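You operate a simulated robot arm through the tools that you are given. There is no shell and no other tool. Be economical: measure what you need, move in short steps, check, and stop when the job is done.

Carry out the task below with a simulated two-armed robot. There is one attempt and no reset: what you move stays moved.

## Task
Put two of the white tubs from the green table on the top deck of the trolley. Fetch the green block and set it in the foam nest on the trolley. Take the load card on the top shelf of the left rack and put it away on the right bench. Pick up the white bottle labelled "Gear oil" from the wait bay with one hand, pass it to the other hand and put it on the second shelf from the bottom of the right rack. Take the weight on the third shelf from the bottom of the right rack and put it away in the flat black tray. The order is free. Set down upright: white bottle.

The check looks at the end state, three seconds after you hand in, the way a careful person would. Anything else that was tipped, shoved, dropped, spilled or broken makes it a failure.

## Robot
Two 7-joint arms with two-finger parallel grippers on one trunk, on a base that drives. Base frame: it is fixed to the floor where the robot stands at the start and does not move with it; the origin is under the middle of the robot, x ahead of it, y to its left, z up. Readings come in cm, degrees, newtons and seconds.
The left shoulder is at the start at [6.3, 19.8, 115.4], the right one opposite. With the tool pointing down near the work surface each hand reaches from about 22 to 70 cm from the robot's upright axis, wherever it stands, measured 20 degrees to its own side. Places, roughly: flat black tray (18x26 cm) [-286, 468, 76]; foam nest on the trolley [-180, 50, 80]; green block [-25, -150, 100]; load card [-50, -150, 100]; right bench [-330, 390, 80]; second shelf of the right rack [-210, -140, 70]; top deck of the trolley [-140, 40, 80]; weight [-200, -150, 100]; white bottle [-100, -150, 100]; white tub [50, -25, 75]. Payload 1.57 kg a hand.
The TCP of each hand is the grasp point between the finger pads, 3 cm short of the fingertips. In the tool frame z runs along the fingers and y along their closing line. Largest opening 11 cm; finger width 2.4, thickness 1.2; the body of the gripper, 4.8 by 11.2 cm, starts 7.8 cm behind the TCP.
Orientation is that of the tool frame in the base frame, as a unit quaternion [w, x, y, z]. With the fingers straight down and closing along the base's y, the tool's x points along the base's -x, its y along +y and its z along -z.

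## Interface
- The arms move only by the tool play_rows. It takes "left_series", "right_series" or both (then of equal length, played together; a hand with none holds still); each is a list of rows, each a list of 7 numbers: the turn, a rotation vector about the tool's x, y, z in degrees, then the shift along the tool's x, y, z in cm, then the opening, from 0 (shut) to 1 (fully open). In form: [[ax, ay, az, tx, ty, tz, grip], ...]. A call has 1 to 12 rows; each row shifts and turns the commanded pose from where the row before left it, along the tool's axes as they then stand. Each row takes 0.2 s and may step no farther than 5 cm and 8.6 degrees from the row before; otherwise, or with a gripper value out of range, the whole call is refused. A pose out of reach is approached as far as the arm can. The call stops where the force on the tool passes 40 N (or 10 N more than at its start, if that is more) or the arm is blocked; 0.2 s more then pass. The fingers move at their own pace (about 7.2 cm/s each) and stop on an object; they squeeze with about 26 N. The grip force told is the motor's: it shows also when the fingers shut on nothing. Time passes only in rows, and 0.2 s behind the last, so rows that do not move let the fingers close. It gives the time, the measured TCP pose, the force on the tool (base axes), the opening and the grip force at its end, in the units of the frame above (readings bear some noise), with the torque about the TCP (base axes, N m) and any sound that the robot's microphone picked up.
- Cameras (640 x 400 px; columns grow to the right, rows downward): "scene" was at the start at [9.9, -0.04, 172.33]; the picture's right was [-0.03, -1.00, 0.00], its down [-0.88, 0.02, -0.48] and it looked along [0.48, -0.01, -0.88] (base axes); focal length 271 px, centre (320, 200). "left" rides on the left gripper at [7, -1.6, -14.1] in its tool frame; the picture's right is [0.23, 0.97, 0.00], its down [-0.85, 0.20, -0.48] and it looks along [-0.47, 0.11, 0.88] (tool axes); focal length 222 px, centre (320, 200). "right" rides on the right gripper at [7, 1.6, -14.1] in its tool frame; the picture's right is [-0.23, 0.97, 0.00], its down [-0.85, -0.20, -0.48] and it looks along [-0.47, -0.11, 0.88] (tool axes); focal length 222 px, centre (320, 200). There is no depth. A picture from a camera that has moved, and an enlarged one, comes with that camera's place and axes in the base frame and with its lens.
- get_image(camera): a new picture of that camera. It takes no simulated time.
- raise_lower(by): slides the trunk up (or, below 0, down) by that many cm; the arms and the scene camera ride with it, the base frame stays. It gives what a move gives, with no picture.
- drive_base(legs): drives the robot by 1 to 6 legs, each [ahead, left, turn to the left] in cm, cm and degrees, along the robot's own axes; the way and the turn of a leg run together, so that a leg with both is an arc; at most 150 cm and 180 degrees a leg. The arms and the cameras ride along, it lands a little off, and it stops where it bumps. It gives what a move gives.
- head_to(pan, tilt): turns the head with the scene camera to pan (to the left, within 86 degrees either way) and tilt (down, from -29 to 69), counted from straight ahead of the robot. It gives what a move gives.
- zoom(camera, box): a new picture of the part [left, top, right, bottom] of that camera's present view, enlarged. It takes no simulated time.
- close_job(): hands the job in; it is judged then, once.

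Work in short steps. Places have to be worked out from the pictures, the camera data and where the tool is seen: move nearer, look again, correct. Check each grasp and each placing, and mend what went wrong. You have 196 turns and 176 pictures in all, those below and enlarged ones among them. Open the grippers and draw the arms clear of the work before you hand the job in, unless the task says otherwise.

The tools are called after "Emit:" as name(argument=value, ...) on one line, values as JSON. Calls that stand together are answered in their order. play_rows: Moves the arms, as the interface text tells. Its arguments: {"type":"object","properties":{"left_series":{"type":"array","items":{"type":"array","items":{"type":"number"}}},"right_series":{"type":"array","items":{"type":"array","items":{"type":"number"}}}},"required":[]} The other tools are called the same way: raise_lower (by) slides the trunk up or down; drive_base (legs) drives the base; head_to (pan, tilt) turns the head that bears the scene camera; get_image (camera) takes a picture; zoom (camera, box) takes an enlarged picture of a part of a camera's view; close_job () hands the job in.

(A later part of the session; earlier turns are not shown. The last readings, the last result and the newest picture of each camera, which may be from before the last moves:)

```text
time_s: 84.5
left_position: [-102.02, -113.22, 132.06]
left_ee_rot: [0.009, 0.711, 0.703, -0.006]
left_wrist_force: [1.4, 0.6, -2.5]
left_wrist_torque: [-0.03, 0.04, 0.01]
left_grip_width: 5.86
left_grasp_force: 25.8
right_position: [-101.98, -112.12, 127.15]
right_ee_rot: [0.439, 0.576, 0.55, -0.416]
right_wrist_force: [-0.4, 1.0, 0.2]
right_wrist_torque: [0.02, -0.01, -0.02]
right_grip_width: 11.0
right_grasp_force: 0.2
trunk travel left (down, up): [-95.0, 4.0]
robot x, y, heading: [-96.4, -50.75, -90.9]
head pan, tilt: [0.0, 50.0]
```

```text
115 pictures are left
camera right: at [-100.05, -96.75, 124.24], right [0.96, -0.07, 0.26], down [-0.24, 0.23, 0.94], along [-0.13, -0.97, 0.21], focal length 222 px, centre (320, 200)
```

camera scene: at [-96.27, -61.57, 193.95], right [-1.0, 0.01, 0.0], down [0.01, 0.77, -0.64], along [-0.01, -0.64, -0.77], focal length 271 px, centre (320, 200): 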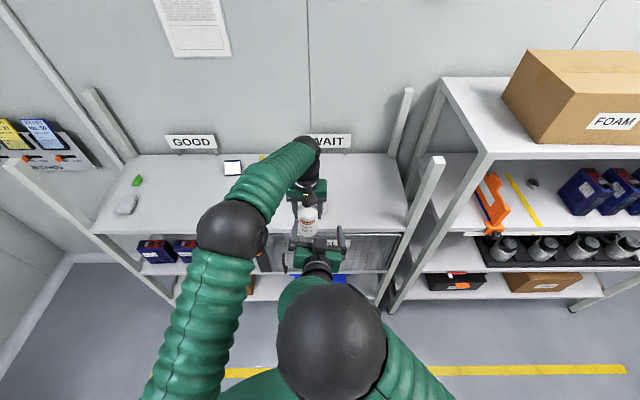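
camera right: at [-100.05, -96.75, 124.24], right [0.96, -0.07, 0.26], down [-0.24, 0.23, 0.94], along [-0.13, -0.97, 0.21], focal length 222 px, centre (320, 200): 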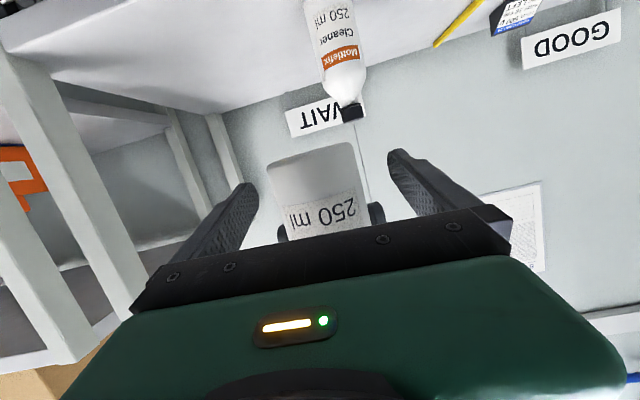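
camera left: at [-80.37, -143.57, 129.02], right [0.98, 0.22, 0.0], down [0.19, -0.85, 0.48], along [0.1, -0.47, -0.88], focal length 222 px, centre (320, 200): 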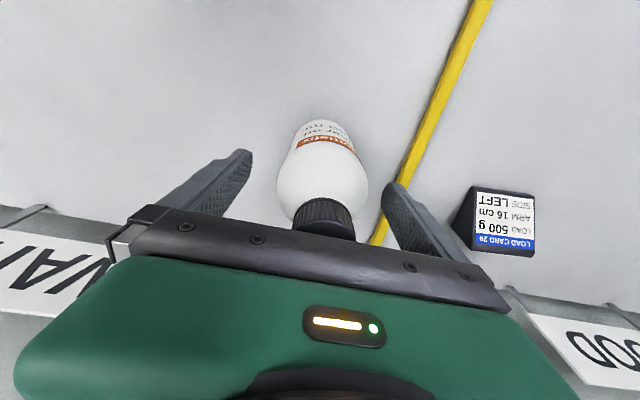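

Now the right hand closes on the lower body.

Emit:
play_rows(right_series=[[0, 0, 0, 0, 0, 0, 0.8], [0, 0, 0, 0, 0, 0, 0.6], [0, 0, 0, 0, 0, 0, 0.4], [0, 0, 0, 0, 0, 0, 0.4], [0, 0, 0, 0, 0, 0, 0.4], [0, 0, 0, 0, 0, 0, 0.4]])

Emit:
get_image(camera="right")

```text
time_s: 85.9
left_position: [-102.02, -113.21, 132.02]
left_ee_rot: [0.009, 0.711, 0.703, -0.007]
left_wrist_force: [0.6, 1.1, -3.0]
left_wrist_torque: [-0.03, -0.51, -0.01]
left_grip_width: 5.86
left_grasp_force: 26.2
right_position: [-102.08, -112.17, 127.06]
right_ee_rot: [0.439, 0.575, 0.551, -0.416]
right_wrist_force: [-0.2, -0.6, 0.5]
right_wrist_torque: [0.07, 0.5, 0.02]
right_grip_width: 5.97
right_grasp_force: 26.0
trunk travel left (down, up): [-95.0, 4.0]
robot x, y, heading: [-96.24, -50.71, -90.6]
head pan, tilt: [0.0, 50.0]
```

```text
114 pictures are left
camera right: at [-100.06, -96.78, 124.23], right [0.96, -0.07, 0.26], down [-0.24, 0.23, 0.94], along [-0.13, -0.97, 0.21], focal length 222 px, centre (320, 200)
```

right: 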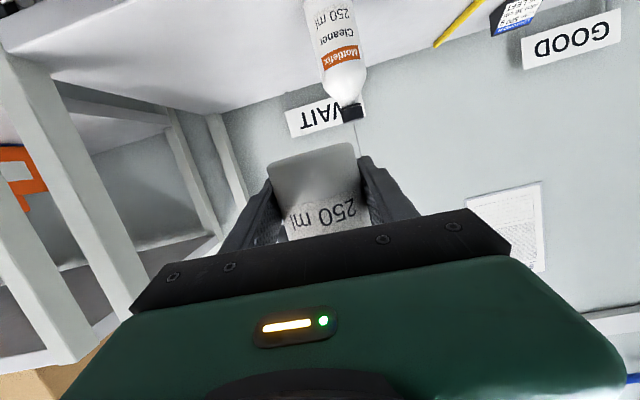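

Right has it. The left opens, rises well clear and moves off to the left.

Emit:
play_rows(left_series=[[0, 0, 0, 0, 0, 0, 0.6], [0, 0, 0, 0, 0, 0, 0.9], [0, 0, 0, 0, 0, 0, 1], [0, 0, 0, 0, 0, -3, 1], [0, 0, 0, 0, 0, -4, 1], [0, 0, 0, 0, 0, -5, 1], [0, 0, 0, 0, 4, -2, 1], [0, 0, 0, 2, 4, 0, 1], [0, 0, 0, 2, 4, 0, 1], [0, 0, 0, 3, 4, 0, 1], [0, 0, 0, 3, 4, 0, 1]])

Emit:
get_image(camera="scene")

```text
time_s: 88.3
left_position: [-84.54, -112.69, 148.81]
left_ee_rot: [0.008, 0.713, 0.701, -0.004]
left_wrist_force: [-0.1, -1.2, -0.6]
left_wrist_torque: [0.0, 0.01, 0.0]
left_grip_width: 11.02
left_grasp_force: 0.1
left hand out of reach, approached as far as the arm can: row 5, 6, 8, 9, 10, 11
right_position: [-101.77, -112.25, 127.01]
right_ee_rot: [0.438, 0.575, 0.55, -0.417]
right_wrist_force: [-0.5, 0.2, 0.1]
right_wrist_torque: [-0.02, 0.04, 0.03]
right_grip_width: 5.99
right_grasp_force: 26.0
trunk travel left (down, up): [-95.0, 4.0]
robot x, y, heading: [-96.33, -50.66, -90.9]
head pan, tilt: [0.0, 50.0]
```

```text
113 pictures are left
camera scene: at [-96.1, -61.86, 193.71], right [-1.0, 0.01, 0.0], down [0.01, 0.77, -0.64], along [-0.01, -0.64, -0.77], focal length 271 px, centre (320, 200)
```

scene: 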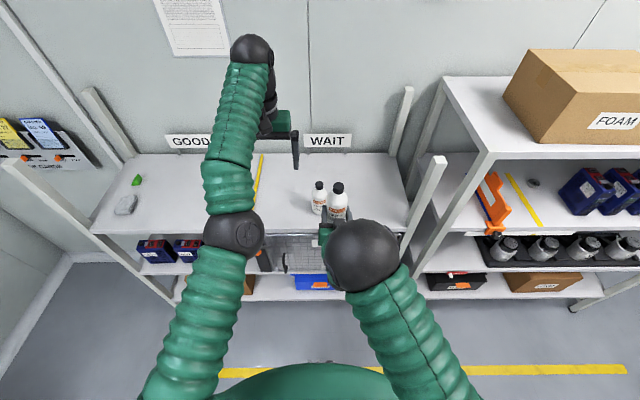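

I draw the left arm back in and check the right camera.

Emit:
play_rows(left_series=[[0, 0, 0, 4, 1, 0, 1], [0, 0, 0, 4.5, 0, 1, 1], [0, 0, 0, 4.5, 0, 1, 1], [0, 0, 0, 4, 0, 2, 1], [0, 0, 0, 3, 0, 3, 1], [0, 0, 0, 0, 0, 4, 1]])

Emit:
get_image(camera="right")

Emit:
get_image(camera="scene")

```text
time_s: 89.7
left_position: [-85.33, -114.45, 144.91]
left_ee_rot: [0.007, 0.712, 0.702, -0.006]
left_wrist_force: [-0.1, -0.5, 0.2]
left_wrist_torque: [0.03, 0.03, 0.0]
left_grip_width: 11.02
left_grasp_force: 0.0
left hand out of reach, approached as far as the arm can: row 1, 2, 3, 4, 5, 6
right_position: [-101.88, -112.39, 126.95]
right_ee_rot: [0.438, 0.576, 0.551, -0.416]
right_wrist_force: [-0.4, 0.2, 0.0]
right_wrist_torque: [0.0, 0.01, 0.02]
right_grip_width: 5.97
right_grasp_force: 25.7
trunk travel left (down, up): [-95.0, 4.0]
robot x, y, heading: [-95.74, -50.48, -90.9]
head pan, tilt: [0.0, 50.0]
```

```text
112 pictures are left
camera right: at [-99.99, -96.95, 124.16], right [0.96, -0.07, 0.26], down [-0.24, 0.23, 0.94], along [-0.13, -0.97, 0.21], focal length 222 px, centre (320, 200)
```

right: 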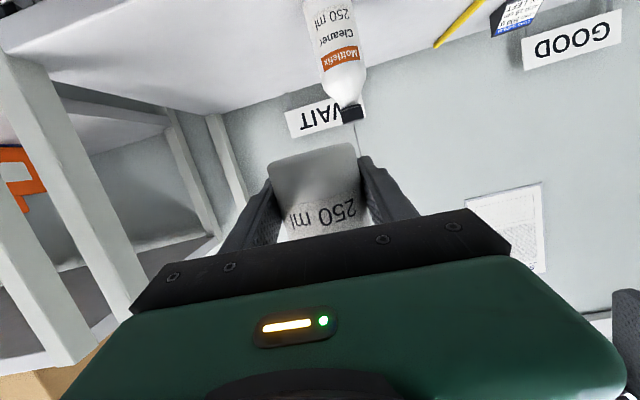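

```text
111 pictures are left
camera scene: at [-96.29, -62.05, 193.7], right [-1.0, 0.01, 0.0], down [0.01, 0.77, -0.64], along [-0.01, -0.64, -0.77], focal length 271 px, centre (320, 200)
```

scene: 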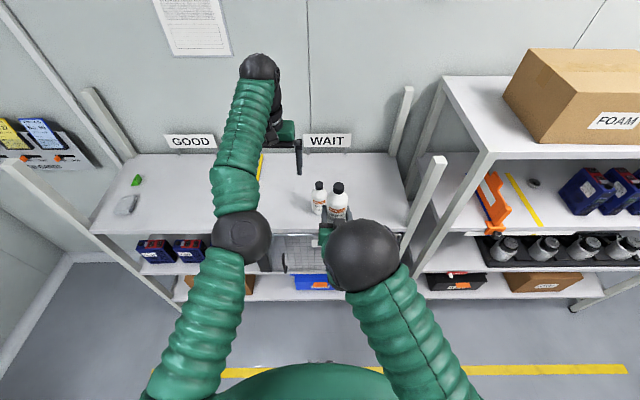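

Emit:
play_rows(left_series=[[0, 0, 0, 0, 0, 0, 1], [0, 0, 0, 0, 0, 0, 1], [0, 0, 0, 0, 0, 0, 1]])

```text
time_s: 90.5
left_position: [-85.34, -114.55, 144.97]
left_ee_rot: [0.007, 0.711, 0.703, -0.007]
left_wrist_force: [0.2, -0.1, -0.3]
left_wrist_torque: [-0.05, 0.02, 0.0]
left_grip_width: 10.99
left_grasp_force: 0.0
right_position: [-101.79, -112.34, 127.09]
right_ee_rot: [0.438, 0.576, 0.55, -0.416]
right_wrist_force: [0.2, 0.5, -0.5]
right_wrist_torque: [-0.03, -0.05, -0.01]
right_grip_width: 5.99
right_grasp_force: 26.2
trunk travel left (down, up): [-95.0, 4.0]
robot x, y, heading: [-96.4, -50.26, -90.6]
head pan, tilt: [0.0, 50.0]
```

I test small moves: lower the left hand while pulling it back.

Emit:
play_rows(left_series=[[0, 0, 0, 0, 0, 3, 1], [0, 0, 0, 1, 0, 3, 1], [0, 0, 0, 2, 0, 3, 1], [0, 0, 0, 3, 0, 3, 1], [0, 0, 0, 4, 0, 1, 1], [0, 0, 0, 4, 0, 0, 1], [0, 0, 0, 4, 0, 0, 1]])

```text
time_s: 92.1
left_position: [-86.58, -104.26, 133.94]
left_ee_rot: [0.011, 0.709, 0.705, -0.013]
left_wrist_force: [0.2, 1.0, -0.6]
left_wrist_torque: [-0.08, -0.01, 0.03]
left_grip_width: 11.02
left_grasp_force: 0.1
left hand out of reach, approached as far as the arm can: row 1, 2, 3, 4, 5
right_position: [-101.48, -111.56, 127.32]
right_ee_rot: [0.439, 0.574, 0.55, -0.418]
right_wrist_force: [-0.3, -0.4, -2.3]
right_wrist_torque: [-0.02, 0.01, -0.05]
right_grip_width: 5.97
right_grasp_force: 26.4
trunk travel left (down, up): [-95.0, 4.0]
robot x, y, heading: [-96.0, -50.46, -90.8]
head pan, tilt: [0.0, 50.0]
```

Now it follows. I draw it back further and to the left.

Emit:
play_rows(left_series=[[0, 0, 0, 3, 3, 0, 1], [0, 0, 0, 3, 3, 0, 1], [0, 0, 0, 3, 3, 0, 1], [0, 0, 0, 3, 1, 0, 1], [0, 0, 0, 3, 0, 0, 1]])

Emit:
get_image(camera="scene")

```text
time_s: 93.3
left_position: [-77.32, -89.81, 133.63]
left_ee_rot: [0.012, 0.711, 0.703, -0.007]
left_wrist_force: [0.6, 0.1, 0.4]
left_wrist_torque: [-0.03, 0.05, 0.0]
left_grip_width: 11.0
left_grasp_force: 0.1
right_position: [-102.81, -112.23, 127.13]
right_ee_rot: [0.441, 0.576, 0.549, -0.415]
right_wrist_force: [-0.2, 0.3, -3.1]
right_wrist_torque: [-0.01, -0.02, 0.03]
right_grip_width: 5.95
right_grasp_force: 26.0
trunk travel left (down, up): [-95.0, 4.0]
robot x, y, heading: [-95.76, -50.27, -90.9]
head pan, tilt: [0.0, 50.0]
```

```text
110 pictures are left
camera scene: at [-97.54, -61.59, 193.73], right [-1.0, 0.01, -0.01], down [0.01, 0.77, -0.64], along [0.0, -0.64, -0.77], focal length 271 px, centre (320, 200)
```

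scene: 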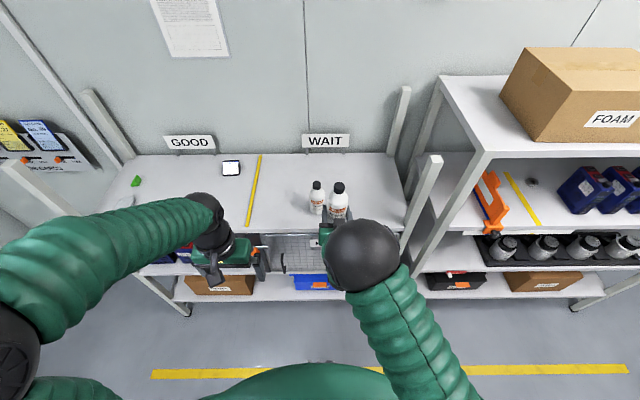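

The bottle is securely in the right hand. I back off, strafe to the right rack and lower the trunk to shelf-2 height.

Emit:
drive_base(legs=[[-18, 0, 0.9], [0, -62, 0]])

Emit:
raise_lower(by=-47)

Emit:
get_image(camera="right")

Emit:
get_image(camera="scene")

```text
time_s: 97.8
left_position: [-137.91, -72.4, 133.35]
left_ee_rot: [0.009, 0.705, 0.709, -0.009]
left_wrist_force: [0.5, -0.1, -0.3]
left_wrist_torque: [0.01, 0.02, -0.02]
left_grip_width: 11.0
left_grasp_force: 0.1
right_position: [-162.91, -95.09, 127.04]
right_ee_rot: [0.442, 0.57, 0.555, -0.414]
right_wrist_force: [0.5, 0.0, -2.1]
right_wrist_torque: [-0.02, 0.01, 0.01]
right_grip_width: 5.94
right_grasp_force: 25.8
trunk travel left (down, up): [-95.0, 4.0]
robot x, y, heading: [-158.66, -33.32, -89.8]
head pan, tilt: [0.0, 50.0]
```

```text
refused: -47 is not a number from -40 to 40
```

```text
109 pictures are left
camera right: at [-161.18, -79.59, 124.22], right [0.96, -0.05, 0.26], down [-0.24, 0.23, 0.94], along [-0.11, -0.97, 0.21], focal length 222 px, centre (320, 200)
```

right: 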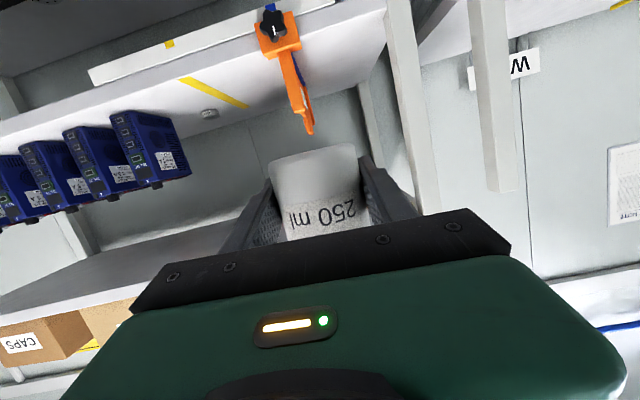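

```text
108 pictures are left
camera scene: at [-157.73, -44.42, 193.72], right [-1.0, 0.0, 0.0], down [-0.01, 0.77, -0.64], along [0.0, -0.64, -0.77], focal length 271 px, centre (320, 200)
```

scene: 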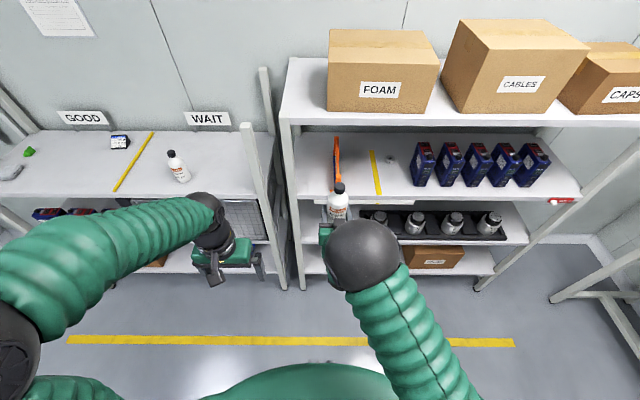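

Lowering the trunk in two steps and looking at the rack from the front.

Emit:
raise_lower(by=-30)

Emit:
raise_lower(by=-16)

Emit:
head_to(pan=0, tilt=35)

Emit:
get_image(camera="right")

Emit:
get_image(camera="scene")

```text
time_s: 100.8
left_position: [-138.23, -71.99, 103.53]
left_ee_rot: [0.009, 0.705, 0.709, -0.007]
left_wrist_force: [0.8, 0.3, 0.2]
left_wrist_torque: [0.0, 0.03, -0.01]
left_grip_width: 11.03
left_grasp_force: 0.1
right_position: [-166.02, -95.72, 97.65]
right_ee_rot: [0.436, 0.584, 0.537, -0.424]
right_wrist_force: [-0.6, 0.7, -3.5]
right_wrist_torque: [-0.01, 0.01, 0.02]
right_grip_width: 5.91
right_grasp_force: 26.1
trunk travel left (down, up): [-65.0, 34.0]
robot x, y, heading: [-158.57, -32.87, -89.9]
head pan, tilt: [0.0, 50.0]
```

```text
time_s: 102.7
left_position: [-138.41, -72.01, 87.41]
left_ee_rot: [0.01, 0.705, 0.709, -0.008]
left_wrist_force: [-0.6, 0.2, 0.0]
left_wrist_torque: [0.0, 0.01, 0.0]
left_grip_width: 10.99
left_grasp_force: 0.1
right_position: [-166.17, -95.66, 81.81]
right_ee_rot: [0.435, 0.585, 0.536, -0.426]
right_wrist_force: [-0.2, 1.0, -2.7]
right_wrist_torque: [-0.01, 0.0, 0.03]
right_grip_width: 5.92
right_grasp_force: 26.0
trunk travel left (down, up): [-49.0, 50.0]
robot x, y, heading: [-158.91, -33.1, -89.8]
head pan, tilt: [0.0, 50.0]
```

```text
time_s: 103.5
left_position: [-138.3, -72.02, 87.3]
left_ee_rot: [0.009, 0.705, 0.709, -0.008]
left_wrist_force: [0.0, 0.7, 0.3]
left_wrist_torque: [-0.01, 0.02, 0.0]
left_grip_width: 11.0
left_grasp_force: 0.1
right_position: [-166.22, -95.63, 81.33]
right_ee_rot: [0.433, 0.585, 0.538, -0.425]
right_wrist_force: [-0.3, -0.1, -3.2]
right_wrist_torque: [0.0, 0.01, -0.02]
right_grip_width: 5.92
right_grasp_force: 25.5
trunk travel left (down, up): [-49.0, 50.0]
robot x, y, heading: [-158.74, -33.58, -90.0]
head pan, tilt: [0.0, 35.0]
```

```text
107 pictures are left
camera right: at [-163.7, -80.27, 78.33], right [0.96, -0.1, 0.27], down [-0.23, 0.25, 0.94], along [-0.16, -0.96, 0.21], focal length 222 px, centre (320, 200)
```

right: 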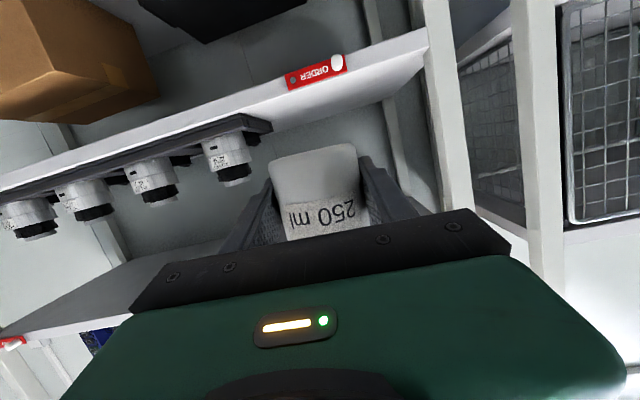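

```text
106 pictures are left
camera scene: at [-158.38, -45.39, 149.78], right [-1.0, 0.0, 0.0], down [0.0, 0.58, -0.82], along [0.0, -0.82, -0.58], focal length 271 px, centre (320, 200)
```

scene: 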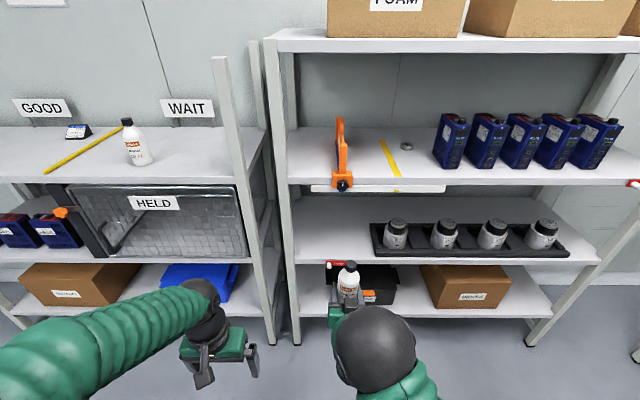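

I zoom to find the shelf-2 top edge height and the free spot.

Emit:
zoom(camera="scene", box=[260, 160, 420, 310])

Emit:
zoom(camera="right", box=[180, 20, 460, 195])

```text
2.67 times, centred on (340, 235) of scene
camera zoom: at [-158.38, -45.39, 149.78], right [-1.0, 0.0, 0.0], down [0.0, 0.58, -0.82], along [0.0, -0.82, -0.58], focal length 722 px, centre (267, 107)
```

zoom: 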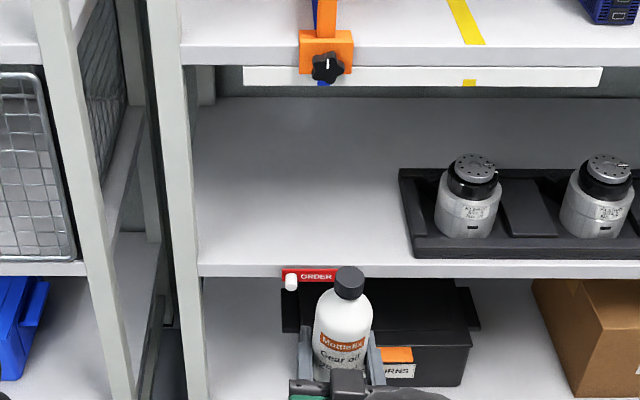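

```text
2.29 times, centred on (320, 108) of right
camera zoom: at [-163.7, -80.27, 78.33], right [0.96, -0.1, 0.27], down [-0.23, 0.25, 0.94], along [-0.16, -0.96, 0.21], focal length 508 px, centre (320, 411)
```

zoom: 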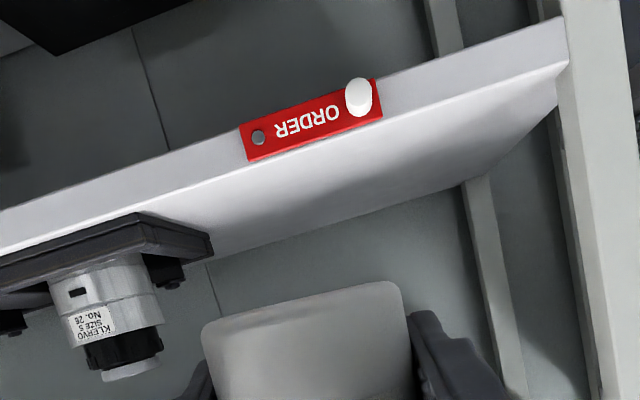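

Shelf 2 top is at z≈68.3 with front edge y≈−119.3; free at x −152…−178. I lower 7 cm and drive in 33 cm.

Emit:
raise_lower(by=-7)

Emit:
drive_base(legs=[[24, 0, 0]])

Emit:
get_image(camera="right")

Emit:
get_image(camera="scene")

```text
time_s: 104.5
left_position: [-138.38, -72.03, 80.45]
left_ee_rot: [0.009, 0.705, 0.709, -0.008]
left_wrist_force: [0.0, -0.6, 0.3]
left_wrist_torque: [0.03, 0.01, 0.0]
left_grip_width: 11.01
left_grasp_force: 0.1
right_position: [-166.17, -95.83, 74.57]
right_ee_rot: [0.435, 0.585, 0.537, -0.425]
right_wrist_force: [0.8, 0.6, -1.5]
right_wrist_torque: [-0.04, 0.03, -0.03]
right_grip_width: 5.92
right_grasp_force: 26.0
trunk travel left (down, up): [-42.0, 57.0]
robot x, y, heading: [-158.59, -33.24, -89.6]
head pan, tilt: [0.0, 35.0]
```

```text
time_s: 106.3
left_position: [-138.11, -96.41, 80.34]
left_ee_rot: [0.009, 0.704, 0.71, -0.009]
left_wrist_force: [0.0, 0.2, 0.5]
left_wrist_torque: [0.0, 0.0, 0.01]
left_grip_width: 11.01
left_grasp_force: 0.1
right_position: [-165.87, -119.89, 73.98]
right_ee_rot: [0.433, 0.583, 0.543, -0.422]
right_wrist_force: [-0.4, -0.1, -2.5]
right_wrist_torque: [0.03, -0.01, -0.01]
right_grip_width: 5.94
right_grasp_force: 25.8
trunk travel left (down, up): [-42.0, 57.0]
robot x, y, heading: [-158.35, -57.26, -89.8]
head pan, tilt: [0.0, 35.0]
```

```text
103 pictures are left
camera right: at [-163.44, -104.62, 71.15], right [0.96, -0.1, 0.26], down [-0.23, 0.24, 0.94], along [-0.16, -0.97, 0.21], focal length 222 px, centre (320, 200)
```

right: 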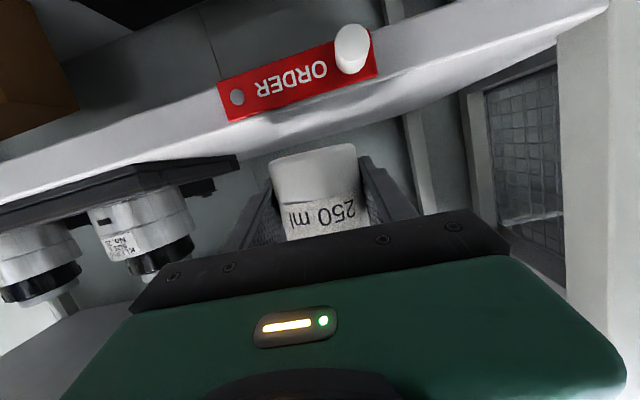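

```text
102 pictures are left
camera scene: at [-158.2, -69.84, 142.84], right [-1.0, -0.01, 0.0], down [0.0, 0.58, -0.82], along [0.01, -0.82, -0.58], focal length 271 px, centre (320, 200)
```

scene: 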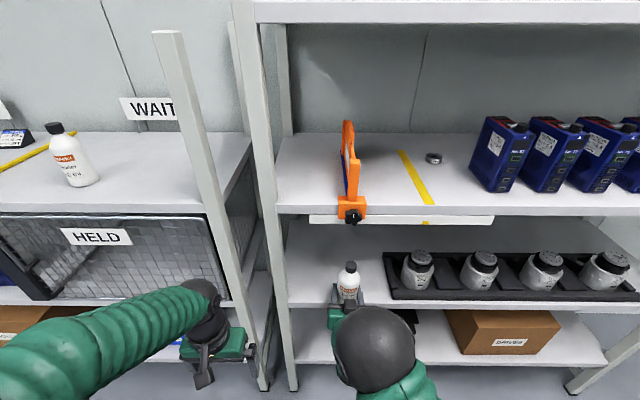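

Bottle base is ~3 cm above the shelf. I drive in 10 cm more and lower most of the gap.

Emit:
drive_base(legs=[[10, 0, 0]])

Emit:
raise_lower(by=-2.3)

Emit:
zoom(camera="scene", box=[270, 200, 450, 340])

Emit:
get_image(camera="right")

```text
time_s: 107.5
left_position: [-138.02, -106.67, 80.44]
left_ee_rot: [0.009, 0.705, 0.709, -0.007]
left_wrist_force: [-0.1, -0.4, -0.2]
left_wrist_torque: [0.04, 0.0, 0.0]
left_grip_width: 11.0
left_grasp_force: 0.1
right_position: [-166.49, -130.46, 74.13]
right_ee_rot: [0.43, 0.588, 0.537, -0.426]
right_wrist_force: [0.1, -0.3, -2.9]
right_wrist_torque: [0.02, -0.02, -0.01]
right_grip_width: 5.92
right_grasp_force: 26.0
trunk travel left (down, up): [-42.0, 57.0]
robot x, y, heading: [-158.36, -67.99, -89.6]
head pan, tilt: [0.0, 35.0]
```

```text
time_s: 108.2
left_position: [-137.96, -106.5, 78.33]
left_ee_rot: [0.01, 0.705, 0.709, -0.01]
left_wrist_force: [-0.8, -0.8, -0.6]
left_wrist_torque: [-0.02, 0.02, 0.01]
left_grip_width: 11.01
left_grasp_force: 0.0
right_position: [-166.56, -130.34, 71.89]
right_ee_rot: [0.429, 0.589, 0.535, -0.428]
right_wrist_force: [-0.6, -0.6, -2.8]
right_wrist_torque: [0.0, 0.01, -0.01]
right_grip_width: 5.92
right_grasp_force: 26.3
trunk travel left (down, up): [-39.7, 59.3]
robot x, y, heading: [-158.23, -67.98, -89.5]
head pan, tilt: [0.0, 35.0]
```

```text
2.86 times, centred on (360, 270) of scene
camera zoom: at [-158.14, -80.02, 140.6], right [-1.0, -0.01, 0.0], down [0.0, 0.58, -0.82], along [0.0, -0.82, -0.58], focal length 773 px, centre (206, 0)
```

zoom: 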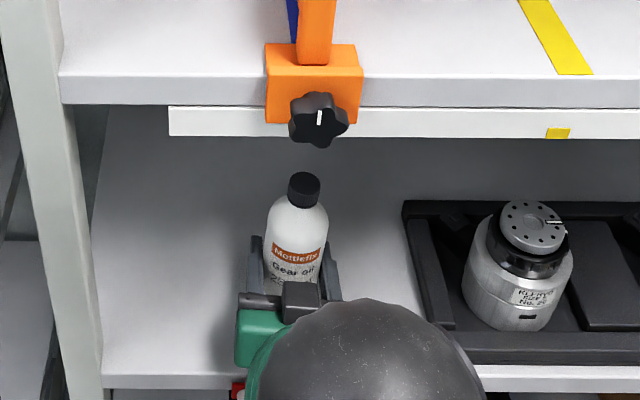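

```text
100 pictures are left
camera right: at [-164.03, -114.98, 69.11], right [0.96, -0.12, 0.27], down [-0.23, 0.25, 0.94], along [-0.18, -0.96, 0.21], focal length 222 px, centre (320, 200)
```

right: 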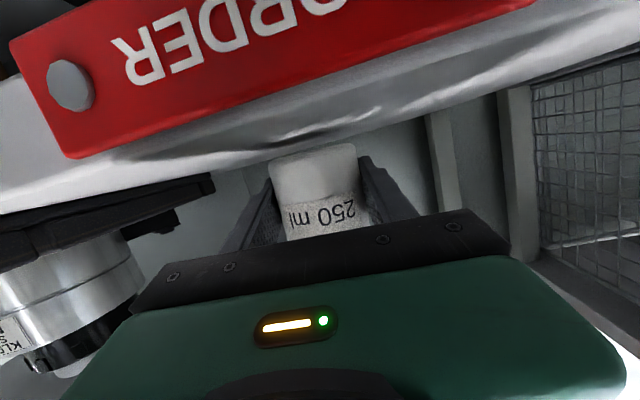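

About 1 cm left. I lower in small trunk steps, watching the force.

Emit:
raise_lower(by=-0.6)

Emit:
raise_lower(by=-0.4)

Emit:
raise_lower(by=-0.4)

```text
time_s: 108.7
left_position: [-138.02, -106.51, 77.62]
left_ee_rot: [0.009, 0.705, 0.709, -0.009]
left_wrist_force: [0.0, -0.4, 0.3]
left_wrist_torque: [-0.02, 0.0, -0.01]
left_grip_width: 11.0
left_grasp_force: 0.1
right_position: [-166.76, -130.33, 71.29]
right_ee_rot: [0.429, 0.589, 0.535, -0.428]
right_wrist_force: [0.3, -0.6, -2.3]
right_wrist_torque: [-0.01, 0.0, 0.0]
right_grip_width: 5.91
right_grasp_force: 26.6
trunk travel left (down, up): [-39.1, 59.9]
robot x, y, heading: [-158.87, -67.96, -89.4]
head pan, tilt: [0.0, 35.0]
```

```text
time_s: 109.2
left_position: [-138.04, -106.49, 77.21]
left_ee_rot: [0.011, 0.705, 0.709, -0.009]
left_wrist_force: [0.8, -0.2, -0.5]
left_wrist_torque: [-0.04, 0.04, 0.01]
left_grip_width: 11.02
left_grasp_force: 0.1
right_position: [-166.71, -130.32, 71.09]
right_ee_rot: [0.431, 0.587, 0.534, -0.429]
right_wrist_force: [-2.3, -1.2, 6.3]
right_wrist_torque: [0.07, 0.27, 0.02]
right_grip_width: 5.93
right_grasp_force: 25.8
trunk travel left (down, up): [-38.7, 60.3]
robot x, y, heading: [-158.43, -67.76, -89.7]
head pan, tilt: [0.0, 35.0]
```

```text
time_s: 109.8
left_position: [-137.91, -106.35, 76.92]
left_ee_rot: [0.011, 0.704, 0.71, -0.011]
left_wrist_force: [0.2, -1.1, -0.8]
left_wrist_torque: [0.04, 0.01, -0.02]
left_grip_width: 11.0
left_grasp_force: 0.2
right_position: [-166.74, -130.39, 70.98]
right_ee_rot: [0.432, 0.587, 0.533, -0.43]
right_wrist_force: [-2.6, -2.3, 22.3]
right_wrist_torque: [0.25, 0.59, -0.02]
right_grip_width: 5.96
right_grasp_force: 25.7
trunk travel left (down, up): [-38.3, 60.7]
robot x, y, heading: [-158.21, -68.06, -89.4]
head pan, tilt: [0.0, 35.0]
```

Contact on the shelf. I relieve slightly and open the right gripper.

Emit:
raise_lower(by=0.3)

Emit:
play_rows(right_series=[[0, 0, 0, 0, 0, 0, 0.6], [0, 0, 0, 0, 0, 0, 0.75], [0, 0, 0, 0, 0, 0, 0.9], [0, 0, 0, 0, 0, 0, 1], [0, 0, 0, 0, 0, 0, 1]])

Emit:
zoom(camera="scene", box=[270, 200, 450, 340])

Emit:
get_image(camera="right")

```text
time_s: 110.3
left_position: [-137.95, -106.44, 77.11]
left_ee_rot: [0.009, 0.704, 0.71, -0.01]
left_wrist_force: [-0.1, -0.7, 0.2]
left_wrist_torque: [-0.01, -0.03, -0.01]
left_grip_width: 10.98
left_grasp_force: 0.0
right_position: [-166.58, -130.35, 70.95]
right_ee_rot: [0.429, 0.588, 0.535, -0.429]
right_wrist_force: [0.8, -8.5, 24.2]
right_wrist_torque: [0.09, 0.56, 0.15]
right_grip_width: 5.96
right_grasp_force: 25.8
trunk travel left (down, up): [-38.6, 60.4]
robot x, y, heading: [-158.09, -68.04, -89.8]
head pan, tilt: [0.0, 35.0]
```

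```text
time_s: 111.5
left_position: [-138.07, -106.43, 77.15]
left_ee_rot: [0.01, 0.705, 0.709, -0.009]
left_wrist_force: [0.7, 0.4, 0.3]
left_wrist_torque: [0.02, 0.0, -0.01]
left_grip_width: 11.01
left_grasp_force: 0.0
right_position: [-166.8, -130.21, 70.9]
right_ee_rot: [0.429, 0.589, 0.535, -0.428]
right_wrist_force: [0.1, 0.2, 0.1]
right_wrist_torque: [0.01, -0.03, -0.01]
right_grip_width: 10.99
right_grasp_force: 0.1
trunk travel left (down, up): [-38.6, 60.4]
robot x, y, heading: [-158.43, -67.95, -89.4]
head pan, tilt: [0.0, 35.0]
```

```text
2.86 times, centred on (360, 270) of scene
camera zoom: at [-158.14, -80.01, 139.48], right [-1.0, -0.01, 0.0], down [0.0, 0.58, -0.82], along [0.0, -0.82, -0.58], focal length 773 px, centre (206, 0)
```

zoom: 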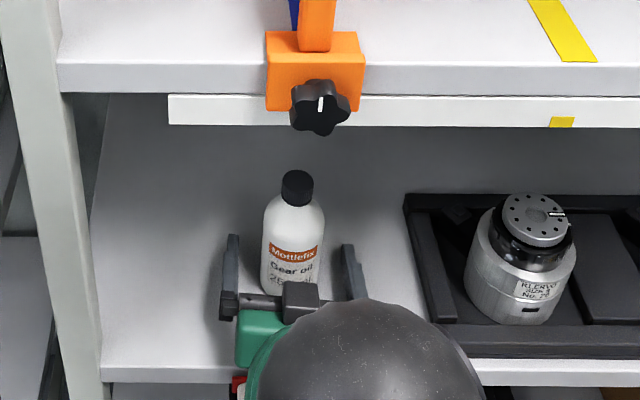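

```text
98 pictures are left
camera right: at [-164.08, -114.97, 67.93], right [0.96, -0.12, 0.26], down [-0.23, 0.25, 0.94], along [-0.18, -0.96, 0.21], focal length 222 px, centre (320, 200)
```

right: 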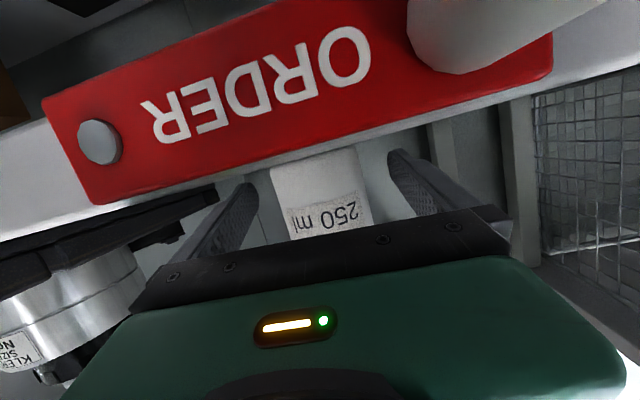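

Bottle stands upright and free. I back the base straight out and look.

Emit:
drive_base(legs=[[-35, 0, 0]])

Emit:
raise_lower(by=40)

Emit:
head_to(pan=0, tilt=45)

Emit:
get_image(camera="scene")

```text
time_s: 113.7
left_position: [-138.13, -72.37, 77.27]
left_ee_rot: [0.01, 0.704, 0.71, -0.009]
left_wrist_force: [-0.2, -0.7, -0.5]
left_wrist_torque: [-0.01, -0.01, 0.01]
left_grip_width: 11.01
left_grasp_force: 0.1
right_position: [-167.04, -96.26, 70.83]
right_ee_rot: [0.429, 0.588, 0.536, -0.428]
right_wrist_force: [0.2, 0.0, 0.0]
right_wrist_torque: [0.0, 0.01, -0.02]
right_grip_width: 11.0
right_grasp_force: 0.0
trunk travel left (down, up): [-38.6, 60.4]
robot x, y, heading: [-158.65, -33.52, -89.4]
head pan, tilt: [0.0, 35.0]
```

```text
time_s: 117.6
left_position: [-138.28, -72.37, 117.16]
left_ee_rot: [0.011, 0.704, 0.71, -0.009]
left_wrist_force: [-0.3, 0.2, -0.3]
left_wrist_torque: [0.03, -0.03, 0.0]
left_grip_width: 11.01
left_grasp_force: 0.0
right_position: [-167.03, -96.24, 110.98]
right_ee_rot: [0.429, 0.589, 0.534, -0.429]
right_wrist_force: [-0.8, -0.5, -0.9]
right_wrist_torque: [0.02, -0.01, 0.02]
right_grip_width: 11.0
right_grasp_force: 0.2
trunk travel left (down, up): [-78.6, 20.4]
robot x, y, heading: [-158.57, -34.03, -89.7]
head pan, tilt: [0.0, 35.0]
```

```text
time_s: 118.3
left_position: [-138.04, -72.41, 117.22]
left_ee_rot: [0.011, 0.704, 0.71, -0.01]
left_wrist_force: [-0.1, -0.7, -0.6]
left_wrist_torque: [-0.02, -0.02, -0.01]
left_grip_width: 11.0
left_grasp_force: 0.0
right_position: [-167.02, -96.21, 111.1]
right_ee_rot: [0.43, 0.589, 0.535, -0.428]
right_wrist_force: [0.1, -0.9, 0.3]
right_wrist_torque: [-0.03, 0.02, 0.02]
right_grip_width: 11.0
right_grasp_force: 0.2
trunk travel left (down, up): [-78.6, 20.4]
robot x, y, heading: [-158.73, -33.97, -89.4]
head pan, tilt: [0.0, 45.0]
```

```text
97 pictures are left
camera scene: at [-158.34, -45.33, 178.07], right [-1.0, -0.01, 0.0], down [-0.01, 0.71, -0.71], along [0.01, -0.71, -0.71], focal length 271 px, centre (320, 200)
```

scene: 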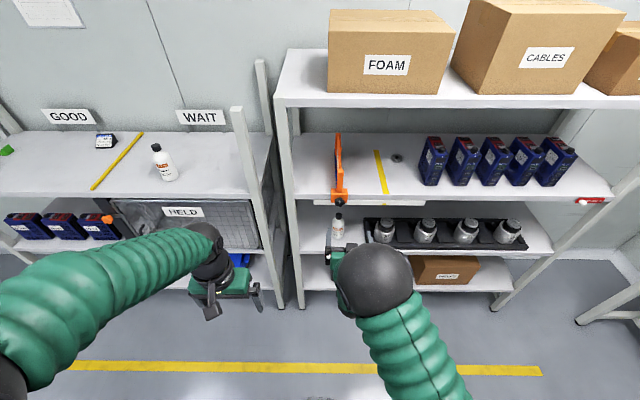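

Gear oil is placed. Next the weight: I tilt the right hand to ~38° below horizontal and strafe in front of it.

Emit:
play_rows(right_series=[[0, 7.5, 0, 0, 0, 0, 0.6], [0, 7.5, 0, 0, 0, 0, 0.6], [0, 7.5, 0, 0, 0, 0, 0.6], [0, 0, -3, 0, 0, 0, 0.6]])

Emit:
drive_base(legs=[[0, -25, -0.5], [20, 0, 0]])

Emit:
get_image(camera="right")

Emit:
get_image(camera="scene")

```text
time_s: 119.3
left_position: [-138.12, -72.37, 117.16]
left_ee_rot: [0.01, 0.704, 0.71, -0.01]
left_wrist_force: [0.1, 0.5, 0.6]
left_wrist_torque: [0.0, 0.0, 0.02]
left_grip_width: 11.03
left_grasp_force: 0.1
right_position: [-166.92, -96.38, 110.86]
right_ee_rot: [0.308, 0.644, 0.626, -0.313]
right_wrist_force: [-0.4, 0.5, -1.1]
right_wrist_torque: [-0.03, -0.03, 0.01]
right_grip_width: 6.58
right_grasp_force: 0.0
trunk travel left (down, up): [-78.6, 20.4]
robot x, y, heading: [-158.41, -33.91, -89.4]
head pan, tilt: [0.0, 45.0]
```

```text
time_s: 122.3
left_position: [-164.14, -92.52, 117.5]
left_ee_rot: [0.013, 0.709, 0.705, -0.011]
left_wrist_force: [-0.3, 0.1, -0.1]
left_wrist_torque: [-0.02, 0.01, 0.0]
left_grip_width: 11.03
left_grasp_force: 0.0
right_position: [-193.12, -116.22, 111.06]
right_ee_rot: [0.308, 0.648, 0.62, -0.316]
right_wrist_force: [-0.3, -0.2, -0.3]
right_wrist_torque: [-0.03, -0.02, 0.0]
right_grip_width: 6.6
right_grasp_force: 0.1
trunk travel left (down, up): [-78.6, 20.4]
robot x, y, heading: [-183.77, -54.51, -90.5]
head pan, tilt: [0.0, 45.0]
```

```text
96 pictures are left
camera right: at [-190.94, -100.8, 114.23], right [0.97, -0.18, 0.19], down [-0.21, -0.14, 0.97], along [-0.15, -0.97, -0.17], focal length 222 px, centre (320, 200)
```

right: 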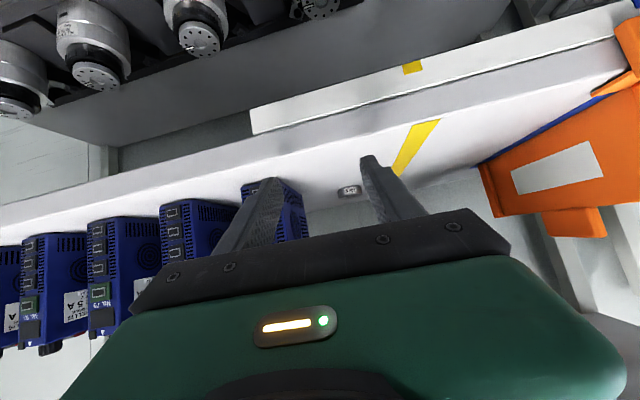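

```text
95 pictures are left
camera scene: at [-183.86, -65.03, 178.07], right [-1.0, 0.0, 0.0], down [0.0, 0.71, -0.71], along [0.0, -0.71, -0.71], focal length 271 px, centre (320, 200)
```

scene: 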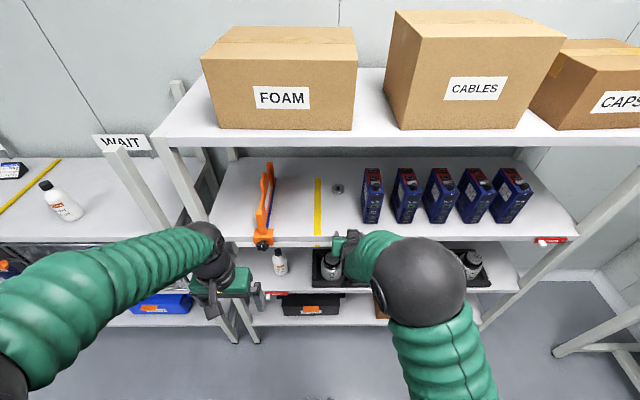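

Triangulated: weight at ≈(−191.3, −143.7), shelf 3 at z≈105. I drive in 19 cm and re-check.

Emit:
drive_base(legs=[[19, 0, 0.5]])

Emit:
play_rows(right_series=[[0, 0, 0, 0, 1.9, 0, 0.6], [0, 0, 0, 0, 0, 0, 0.6]])

Emit:
get_image(camera="right")

Emit:
get_image(camera="scene")

```text
time_s: 123.9
left_position: [-163.62, -112.23, 117.4]
left_ee_rot: [0.013, 0.705, 0.709, -0.012]
left_wrist_force: [-0.2, -0.1, -0.1]
left_wrist_torque: [-0.02, -0.03, 0.0]
left_grip_width: 11.02
left_grasp_force: 0.0
right_position: [-192.55, -135.87, 111.17]
right_ee_rot: [0.308, 0.646, 0.624, -0.315]
right_wrist_force: [0.5, 0.5, 0.2]
right_wrist_torque: [0.02, 0.01, 0.0]
right_grip_width: 6.61
right_grasp_force: 0.0
trunk travel left (down, up): [-78.6, 20.4]
robot x, y, heading: [-184.0, -74.11, -89.9]
head pan, tilt: [0.0, 45.0]
```

```text
time_s: 124.5
left_position: [-163.66, -112.41, 117.28]
left_ee_rot: [0.011, 0.706, 0.708, -0.011]
left_wrist_force: [0.6, 0.2, -0.4]
left_wrist_torque: [0.0, 0.04, 0.0]
left_grip_width: 10.99
left_grasp_force: 0.0
right_position: [-190.59, -136.08, 111.2]
right_ee_rot: [0.309, 0.646, 0.623, -0.315]
right_wrist_force: [0.4, -0.1, 0.1]
right_wrist_torque: [-0.03, 0.02, 0.01]
right_grip_width: 6.58
right_grasp_force: 0.0
trunk travel left (down, up): [-78.6, 20.4]
robot x, y, heading: [-183.83, -73.87, -90.0]
head pan, tilt: [0.0, 45.0]
```

```text
94 pictures are left
camera right: at [-188.41, -120.72, 114.29], right [0.97, -0.17, 0.19], down [-0.21, -0.14, 0.97], along [-0.14, -0.98, -0.17], focal length 222 px, centre (320, 200)
```

right: 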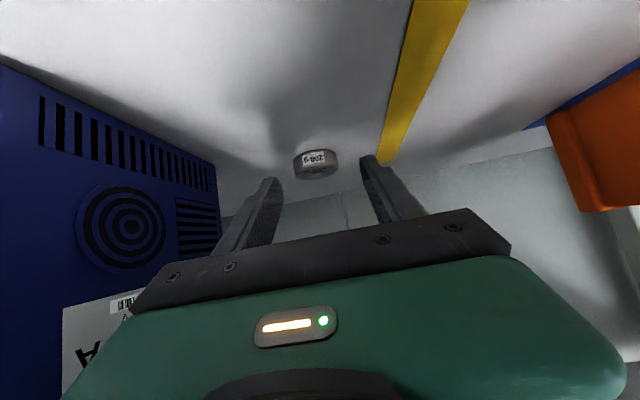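

```text
93 pictures are left
camera scene: at [-183.45, -85.17, 178.05], right [-1.0, 0.0, 0.0], down [0.0, 0.71, -0.71], along [0.0, -0.71, -0.71], focal length 271 px, centre (320, 200)
```

scene: 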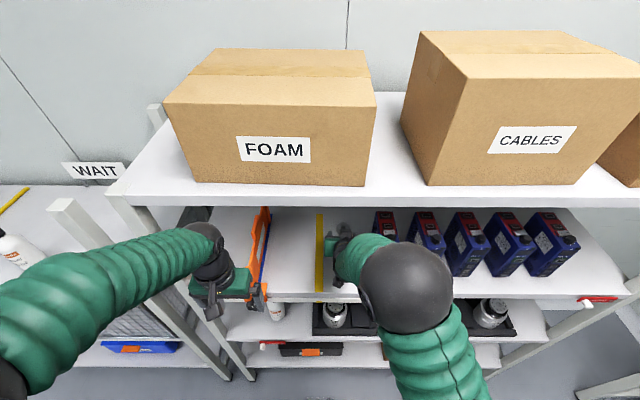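

Weight about 5 cm wide at (−191.6, −144.7). I open a bit more and advance two thirds of the way.

Emit:
play_rows(right_series=[[0, 0, 0, 0, -1, 0, 0.75], [0, 0, 0, -0.6, 0, 2.4, 0.75], [0, 0, 0, -0.6, 0, 2.4, 0.75], [0, 0, 0, 0, 0, 0, 0.75]])

Emit:
get_image(camera="right")

```text
time_s: 125.5
left_position: [-163.64, -112.44, 117.28]
left_ee_rot: [0.012, 0.706, 0.708, -0.01]
left_wrist_force: [0.1, 0.6, -0.1]
left_wrist_torque: [0.01, 0.0, -0.01]
left_grip_width: 11.0
left_grasp_force: 0.2
right_position: [-191.59, -140.72, 109.12]
right_ee_rot: [0.308, 0.646, 0.624, -0.313]
right_wrist_force: [0.1, 0.4, -0.4]
right_wrist_torque: [-0.03, -0.02, -0.04]
right_grip_width: 8.24
right_grasp_force: 0.1
trunk travel left (down, up): [-78.6, 20.4]
robot x, y, heading: [-183.92, -73.87, -89.5]
head pan, tilt: [0.0, 45.0]
```

```text
92 pictures are left
camera right: at [-189.62, -125.37, 112.28], right [0.97, -0.17, 0.19], down [-0.21, -0.14, 0.97], along [-0.14, -0.98, -0.17], focal length 222 px, centre (320, 200)
```

right: 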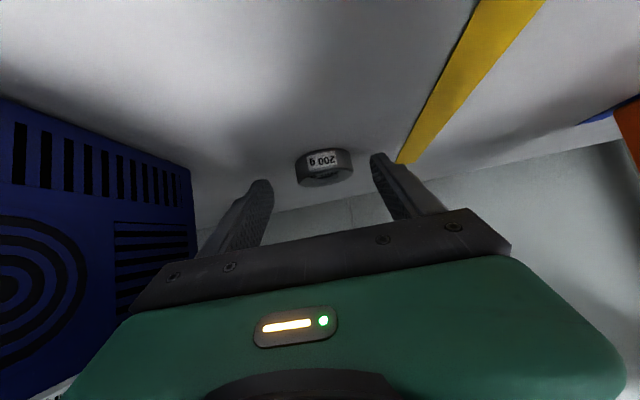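

Triangulation repeats at (−191.5, −144.3). Advance the last 2 cm and close.

Emit:
play_rows(right_series=[[0, 0, 0, -0.2, 0, 1.0, 0.75], [0, 0, 0, 0, 0, 1.0, 0.75], [0, 0, 0, 0, 0, 0, 0.75]])

Emit:
get_image(camera="right")

```text
time_s: 126.5
left_position: [-163.7, -111.62, 117.53]
left_ee_rot: [0.014, 0.706, 0.708, -0.012]
left_wrist_force: [-0.3, 0.4, -0.6]
left_wrist_torque: [-0.01, 0.02, -0.03]
left_grip_width: 11.0
left_grasp_force: 0.0
right_position: [-191.75, -141.79, 108.83]
right_ee_rot: [0.313, 0.643, 0.621, -0.319]
right_wrist_force: [0.7, 21.6, 25.8]
right_wrist_torque: [0.22, 1.12, -0.98]
right_grip_width: 8.24
right_grasp_force: 0.1
trunk travel left (down, up): [-78.6, 20.4]
robot x, y, heading: [-183.95, -74.08, -89.9]
head pan, tilt: [0.0, 45.0]
stopped in row 3 (right hand): the force on the tool passed its limit at 41 N (the readings are from after the stop); the commanded pose is now the measured one
```

```text
91 pictures are left
camera right: at [-189.62, -126.39, 111.7], right [0.97, -0.17, 0.19], down [-0.21, -0.12, 0.97], along [-0.14, -0.98, -0.15], focal length 222 px, centre (320, 200)
```

right: 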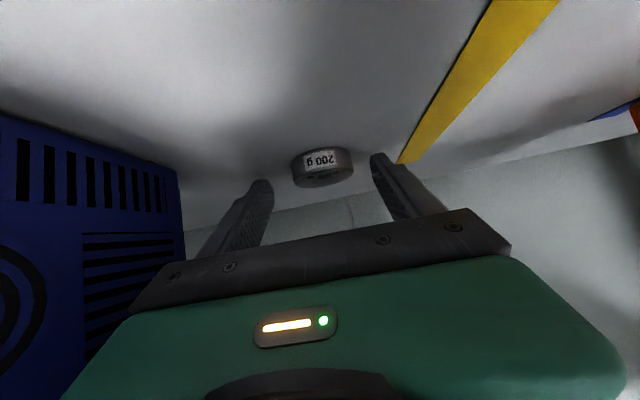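

The fingertips touched the shelf (z≈106), so the weight is nearer, ≈ y −142.3. I back 1.2 cm, slightly up, and close.

Emit:
play_rows(right_series=[[0, 0, 0, 0.5, 0, -1.1, 0.75], [0, 0, 0, 0, 0, 0, 0.75], [0, 0, 0, 0, 0, 0, 0.6], [0, 0, 0, 0, 0, 0, 0.4], [0, 0, 0, 0, 0, 0, 0.3], [0, 0, 0, 0, 0, 0, 0.3], [0, 0, 0, 0, 0, 0, 0.3]])

Emit:
get_image(camera="right")

```text
time_s: 128.1
left_position: [-164.36, -112.29, 117.46]
left_ee_rot: [0.015, 0.706, 0.708, -0.008]
left_wrist_force: [-0.7, -0.1, -0.6]
left_wrist_torque: [0.0, 0.03, -0.02]
left_grip_width: 11.03
left_grasp_force: 0.1
right_position: [-192.7, -141.31, 108.8]
right_ee_rot: [0.314, 0.645, 0.619, -0.32]
right_wrist_force: [-24.4, -10.8, 31.4]
right_wrist_torque: [-0.78, 1.57, -0.22]
right_grip_width: 5.35
right_grasp_force: 11.9
trunk travel left (down, up): [-78.6, 20.4]
robot x, y, heading: [-183.97, -74.04, -90.3]
head pan, tilt: [0.0, 45.0]
```

```text
90 pictures are left
camera right: at [-190.46, -125.97, 111.65], right [0.97, -0.17, 0.19], down [-0.21, -0.12, 0.97], along [-0.15, -0.98, -0.15], focal length 222 px, centre (320, 200)
```

right: 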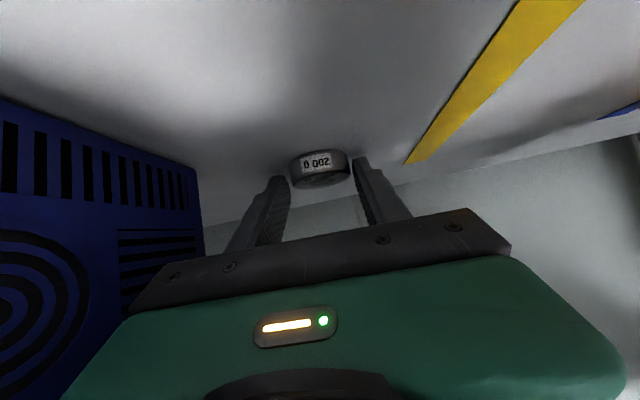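

Fingertips still press on the shelf. I open a little, raise 0.6 cm, and look.

Emit:
play_rows(right_series=[[0, 0, 0, 0, 0, 0, 0.7], [0, 0, 0, -0.5, 0.5, -0.3, 0.7], [0, 0, 0, 0, 0, 0, 0.7]])

Emit:
zoom(camera="right", box=[220, 120, 420, 245])

```text
time_s: 128.9
left_position: [-164.23, -112.46, 117.33]
left_ee_rot: [0.014, 0.706, 0.708, -0.009]
left_wrist_force: [-0.4, 0.8, -0.2]
left_wrist_torque: [-0.01, -0.02, 0.0]
left_grip_width: 11.01
left_grasp_force: 0.1
right_position: [-191.54, -141.5, 108.84]
right_ee_rot: [0.31, 0.646, 0.623, -0.314]
right_wrist_force: [-2.2, -7.6, 11.7]
right_wrist_torque: [-0.42, 0.5, 0.43]
right_grip_width: 7.79
right_grasp_force: 0.7
trunk travel left (down, up): [-78.6, 20.4]
robot x, y, heading: [-183.73, -74.13, -90.2]
head pan, tilt: [0.0, 45.0]
```

```text
3.20 times, centred on (320, 182) of right
camera zoom: at [-189.41, -125.99, 111.94], right [0.97, -0.17, 0.19], down [-0.21, -0.14, 0.97], along [-0.13, -0.98, -0.17], focal length 711 px, centre (320, 256)
```

zoom: 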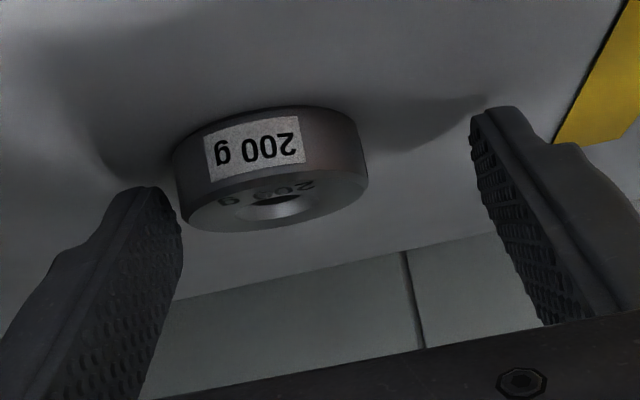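

Width-based depth puts the weight centre at (−192.2, −142.2). I back off 0.9 cm, shift 0.7 cm right, rise 0.35 cm and close fully.

Emit:
play_rows(right_series=[[0, 0, 0, 0.25, -0.7, -0.95, 0.7], [0, 0, 0, 0, 0, 0, 0.7], [0, 0, 0, 0, 0, 0, 0.5], [0, 0, 0, 0, 0, 0, 0.3], [0, 0, 0, 0, 0, 0, 0.3], [0, 0, 0, 0, 0, 0, 0.3], [0, 0, 0, 0, 0, 0, 0.3], [0, 0, 0, 0, 0, 0, 0.3]])

Emit:
zoom(camera="right", box=[220, 120, 420, 245])

```text
time_s: 130.7
left_position: [-163.85, -112.41, 117.19]
left_ee_rot: [0.011, 0.706, 0.708, -0.009]
left_wrist_force: [0.6, -0.1, -0.6]
left_wrist_torque: [0.0, -0.01, 0.01]
left_grip_width: 11.01
left_grasp_force: 0.1
right_position: [-192.06, -140.65, 109.51]
right_ee_rot: [0.309, 0.645, 0.624, -0.314]
right_wrist_force: [0.0, 0.1, -0.2]
right_wrist_torque: [0.05, -0.02, 0.0]
right_grip_width: 4.52
right_grasp_force: 25.9
trunk travel left (down, up): [-78.6, 20.4]
robot x, y, heading: [-183.81, -73.79, -89.6]
head pan, tilt: [0.0, 45.0]
```

```text
3.20 times, centred on (320, 182) of right
camera zoom: at [-189.87, -125.16, 112.54], right [0.97, -0.17, 0.19], down [-0.21, -0.14, 0.97], along [-0.14, -0.98, -0.17], focal length 711 px, centre (320, 256)
```

zoom: 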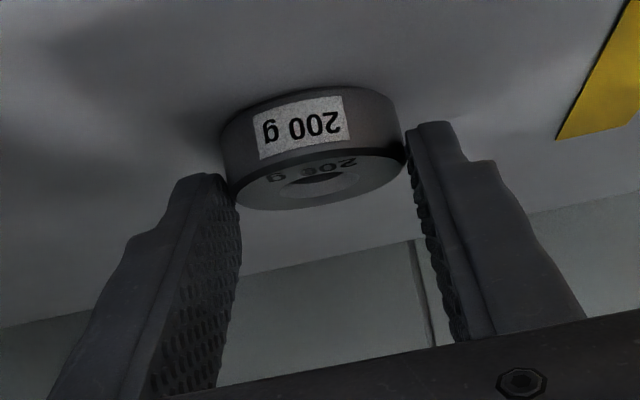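

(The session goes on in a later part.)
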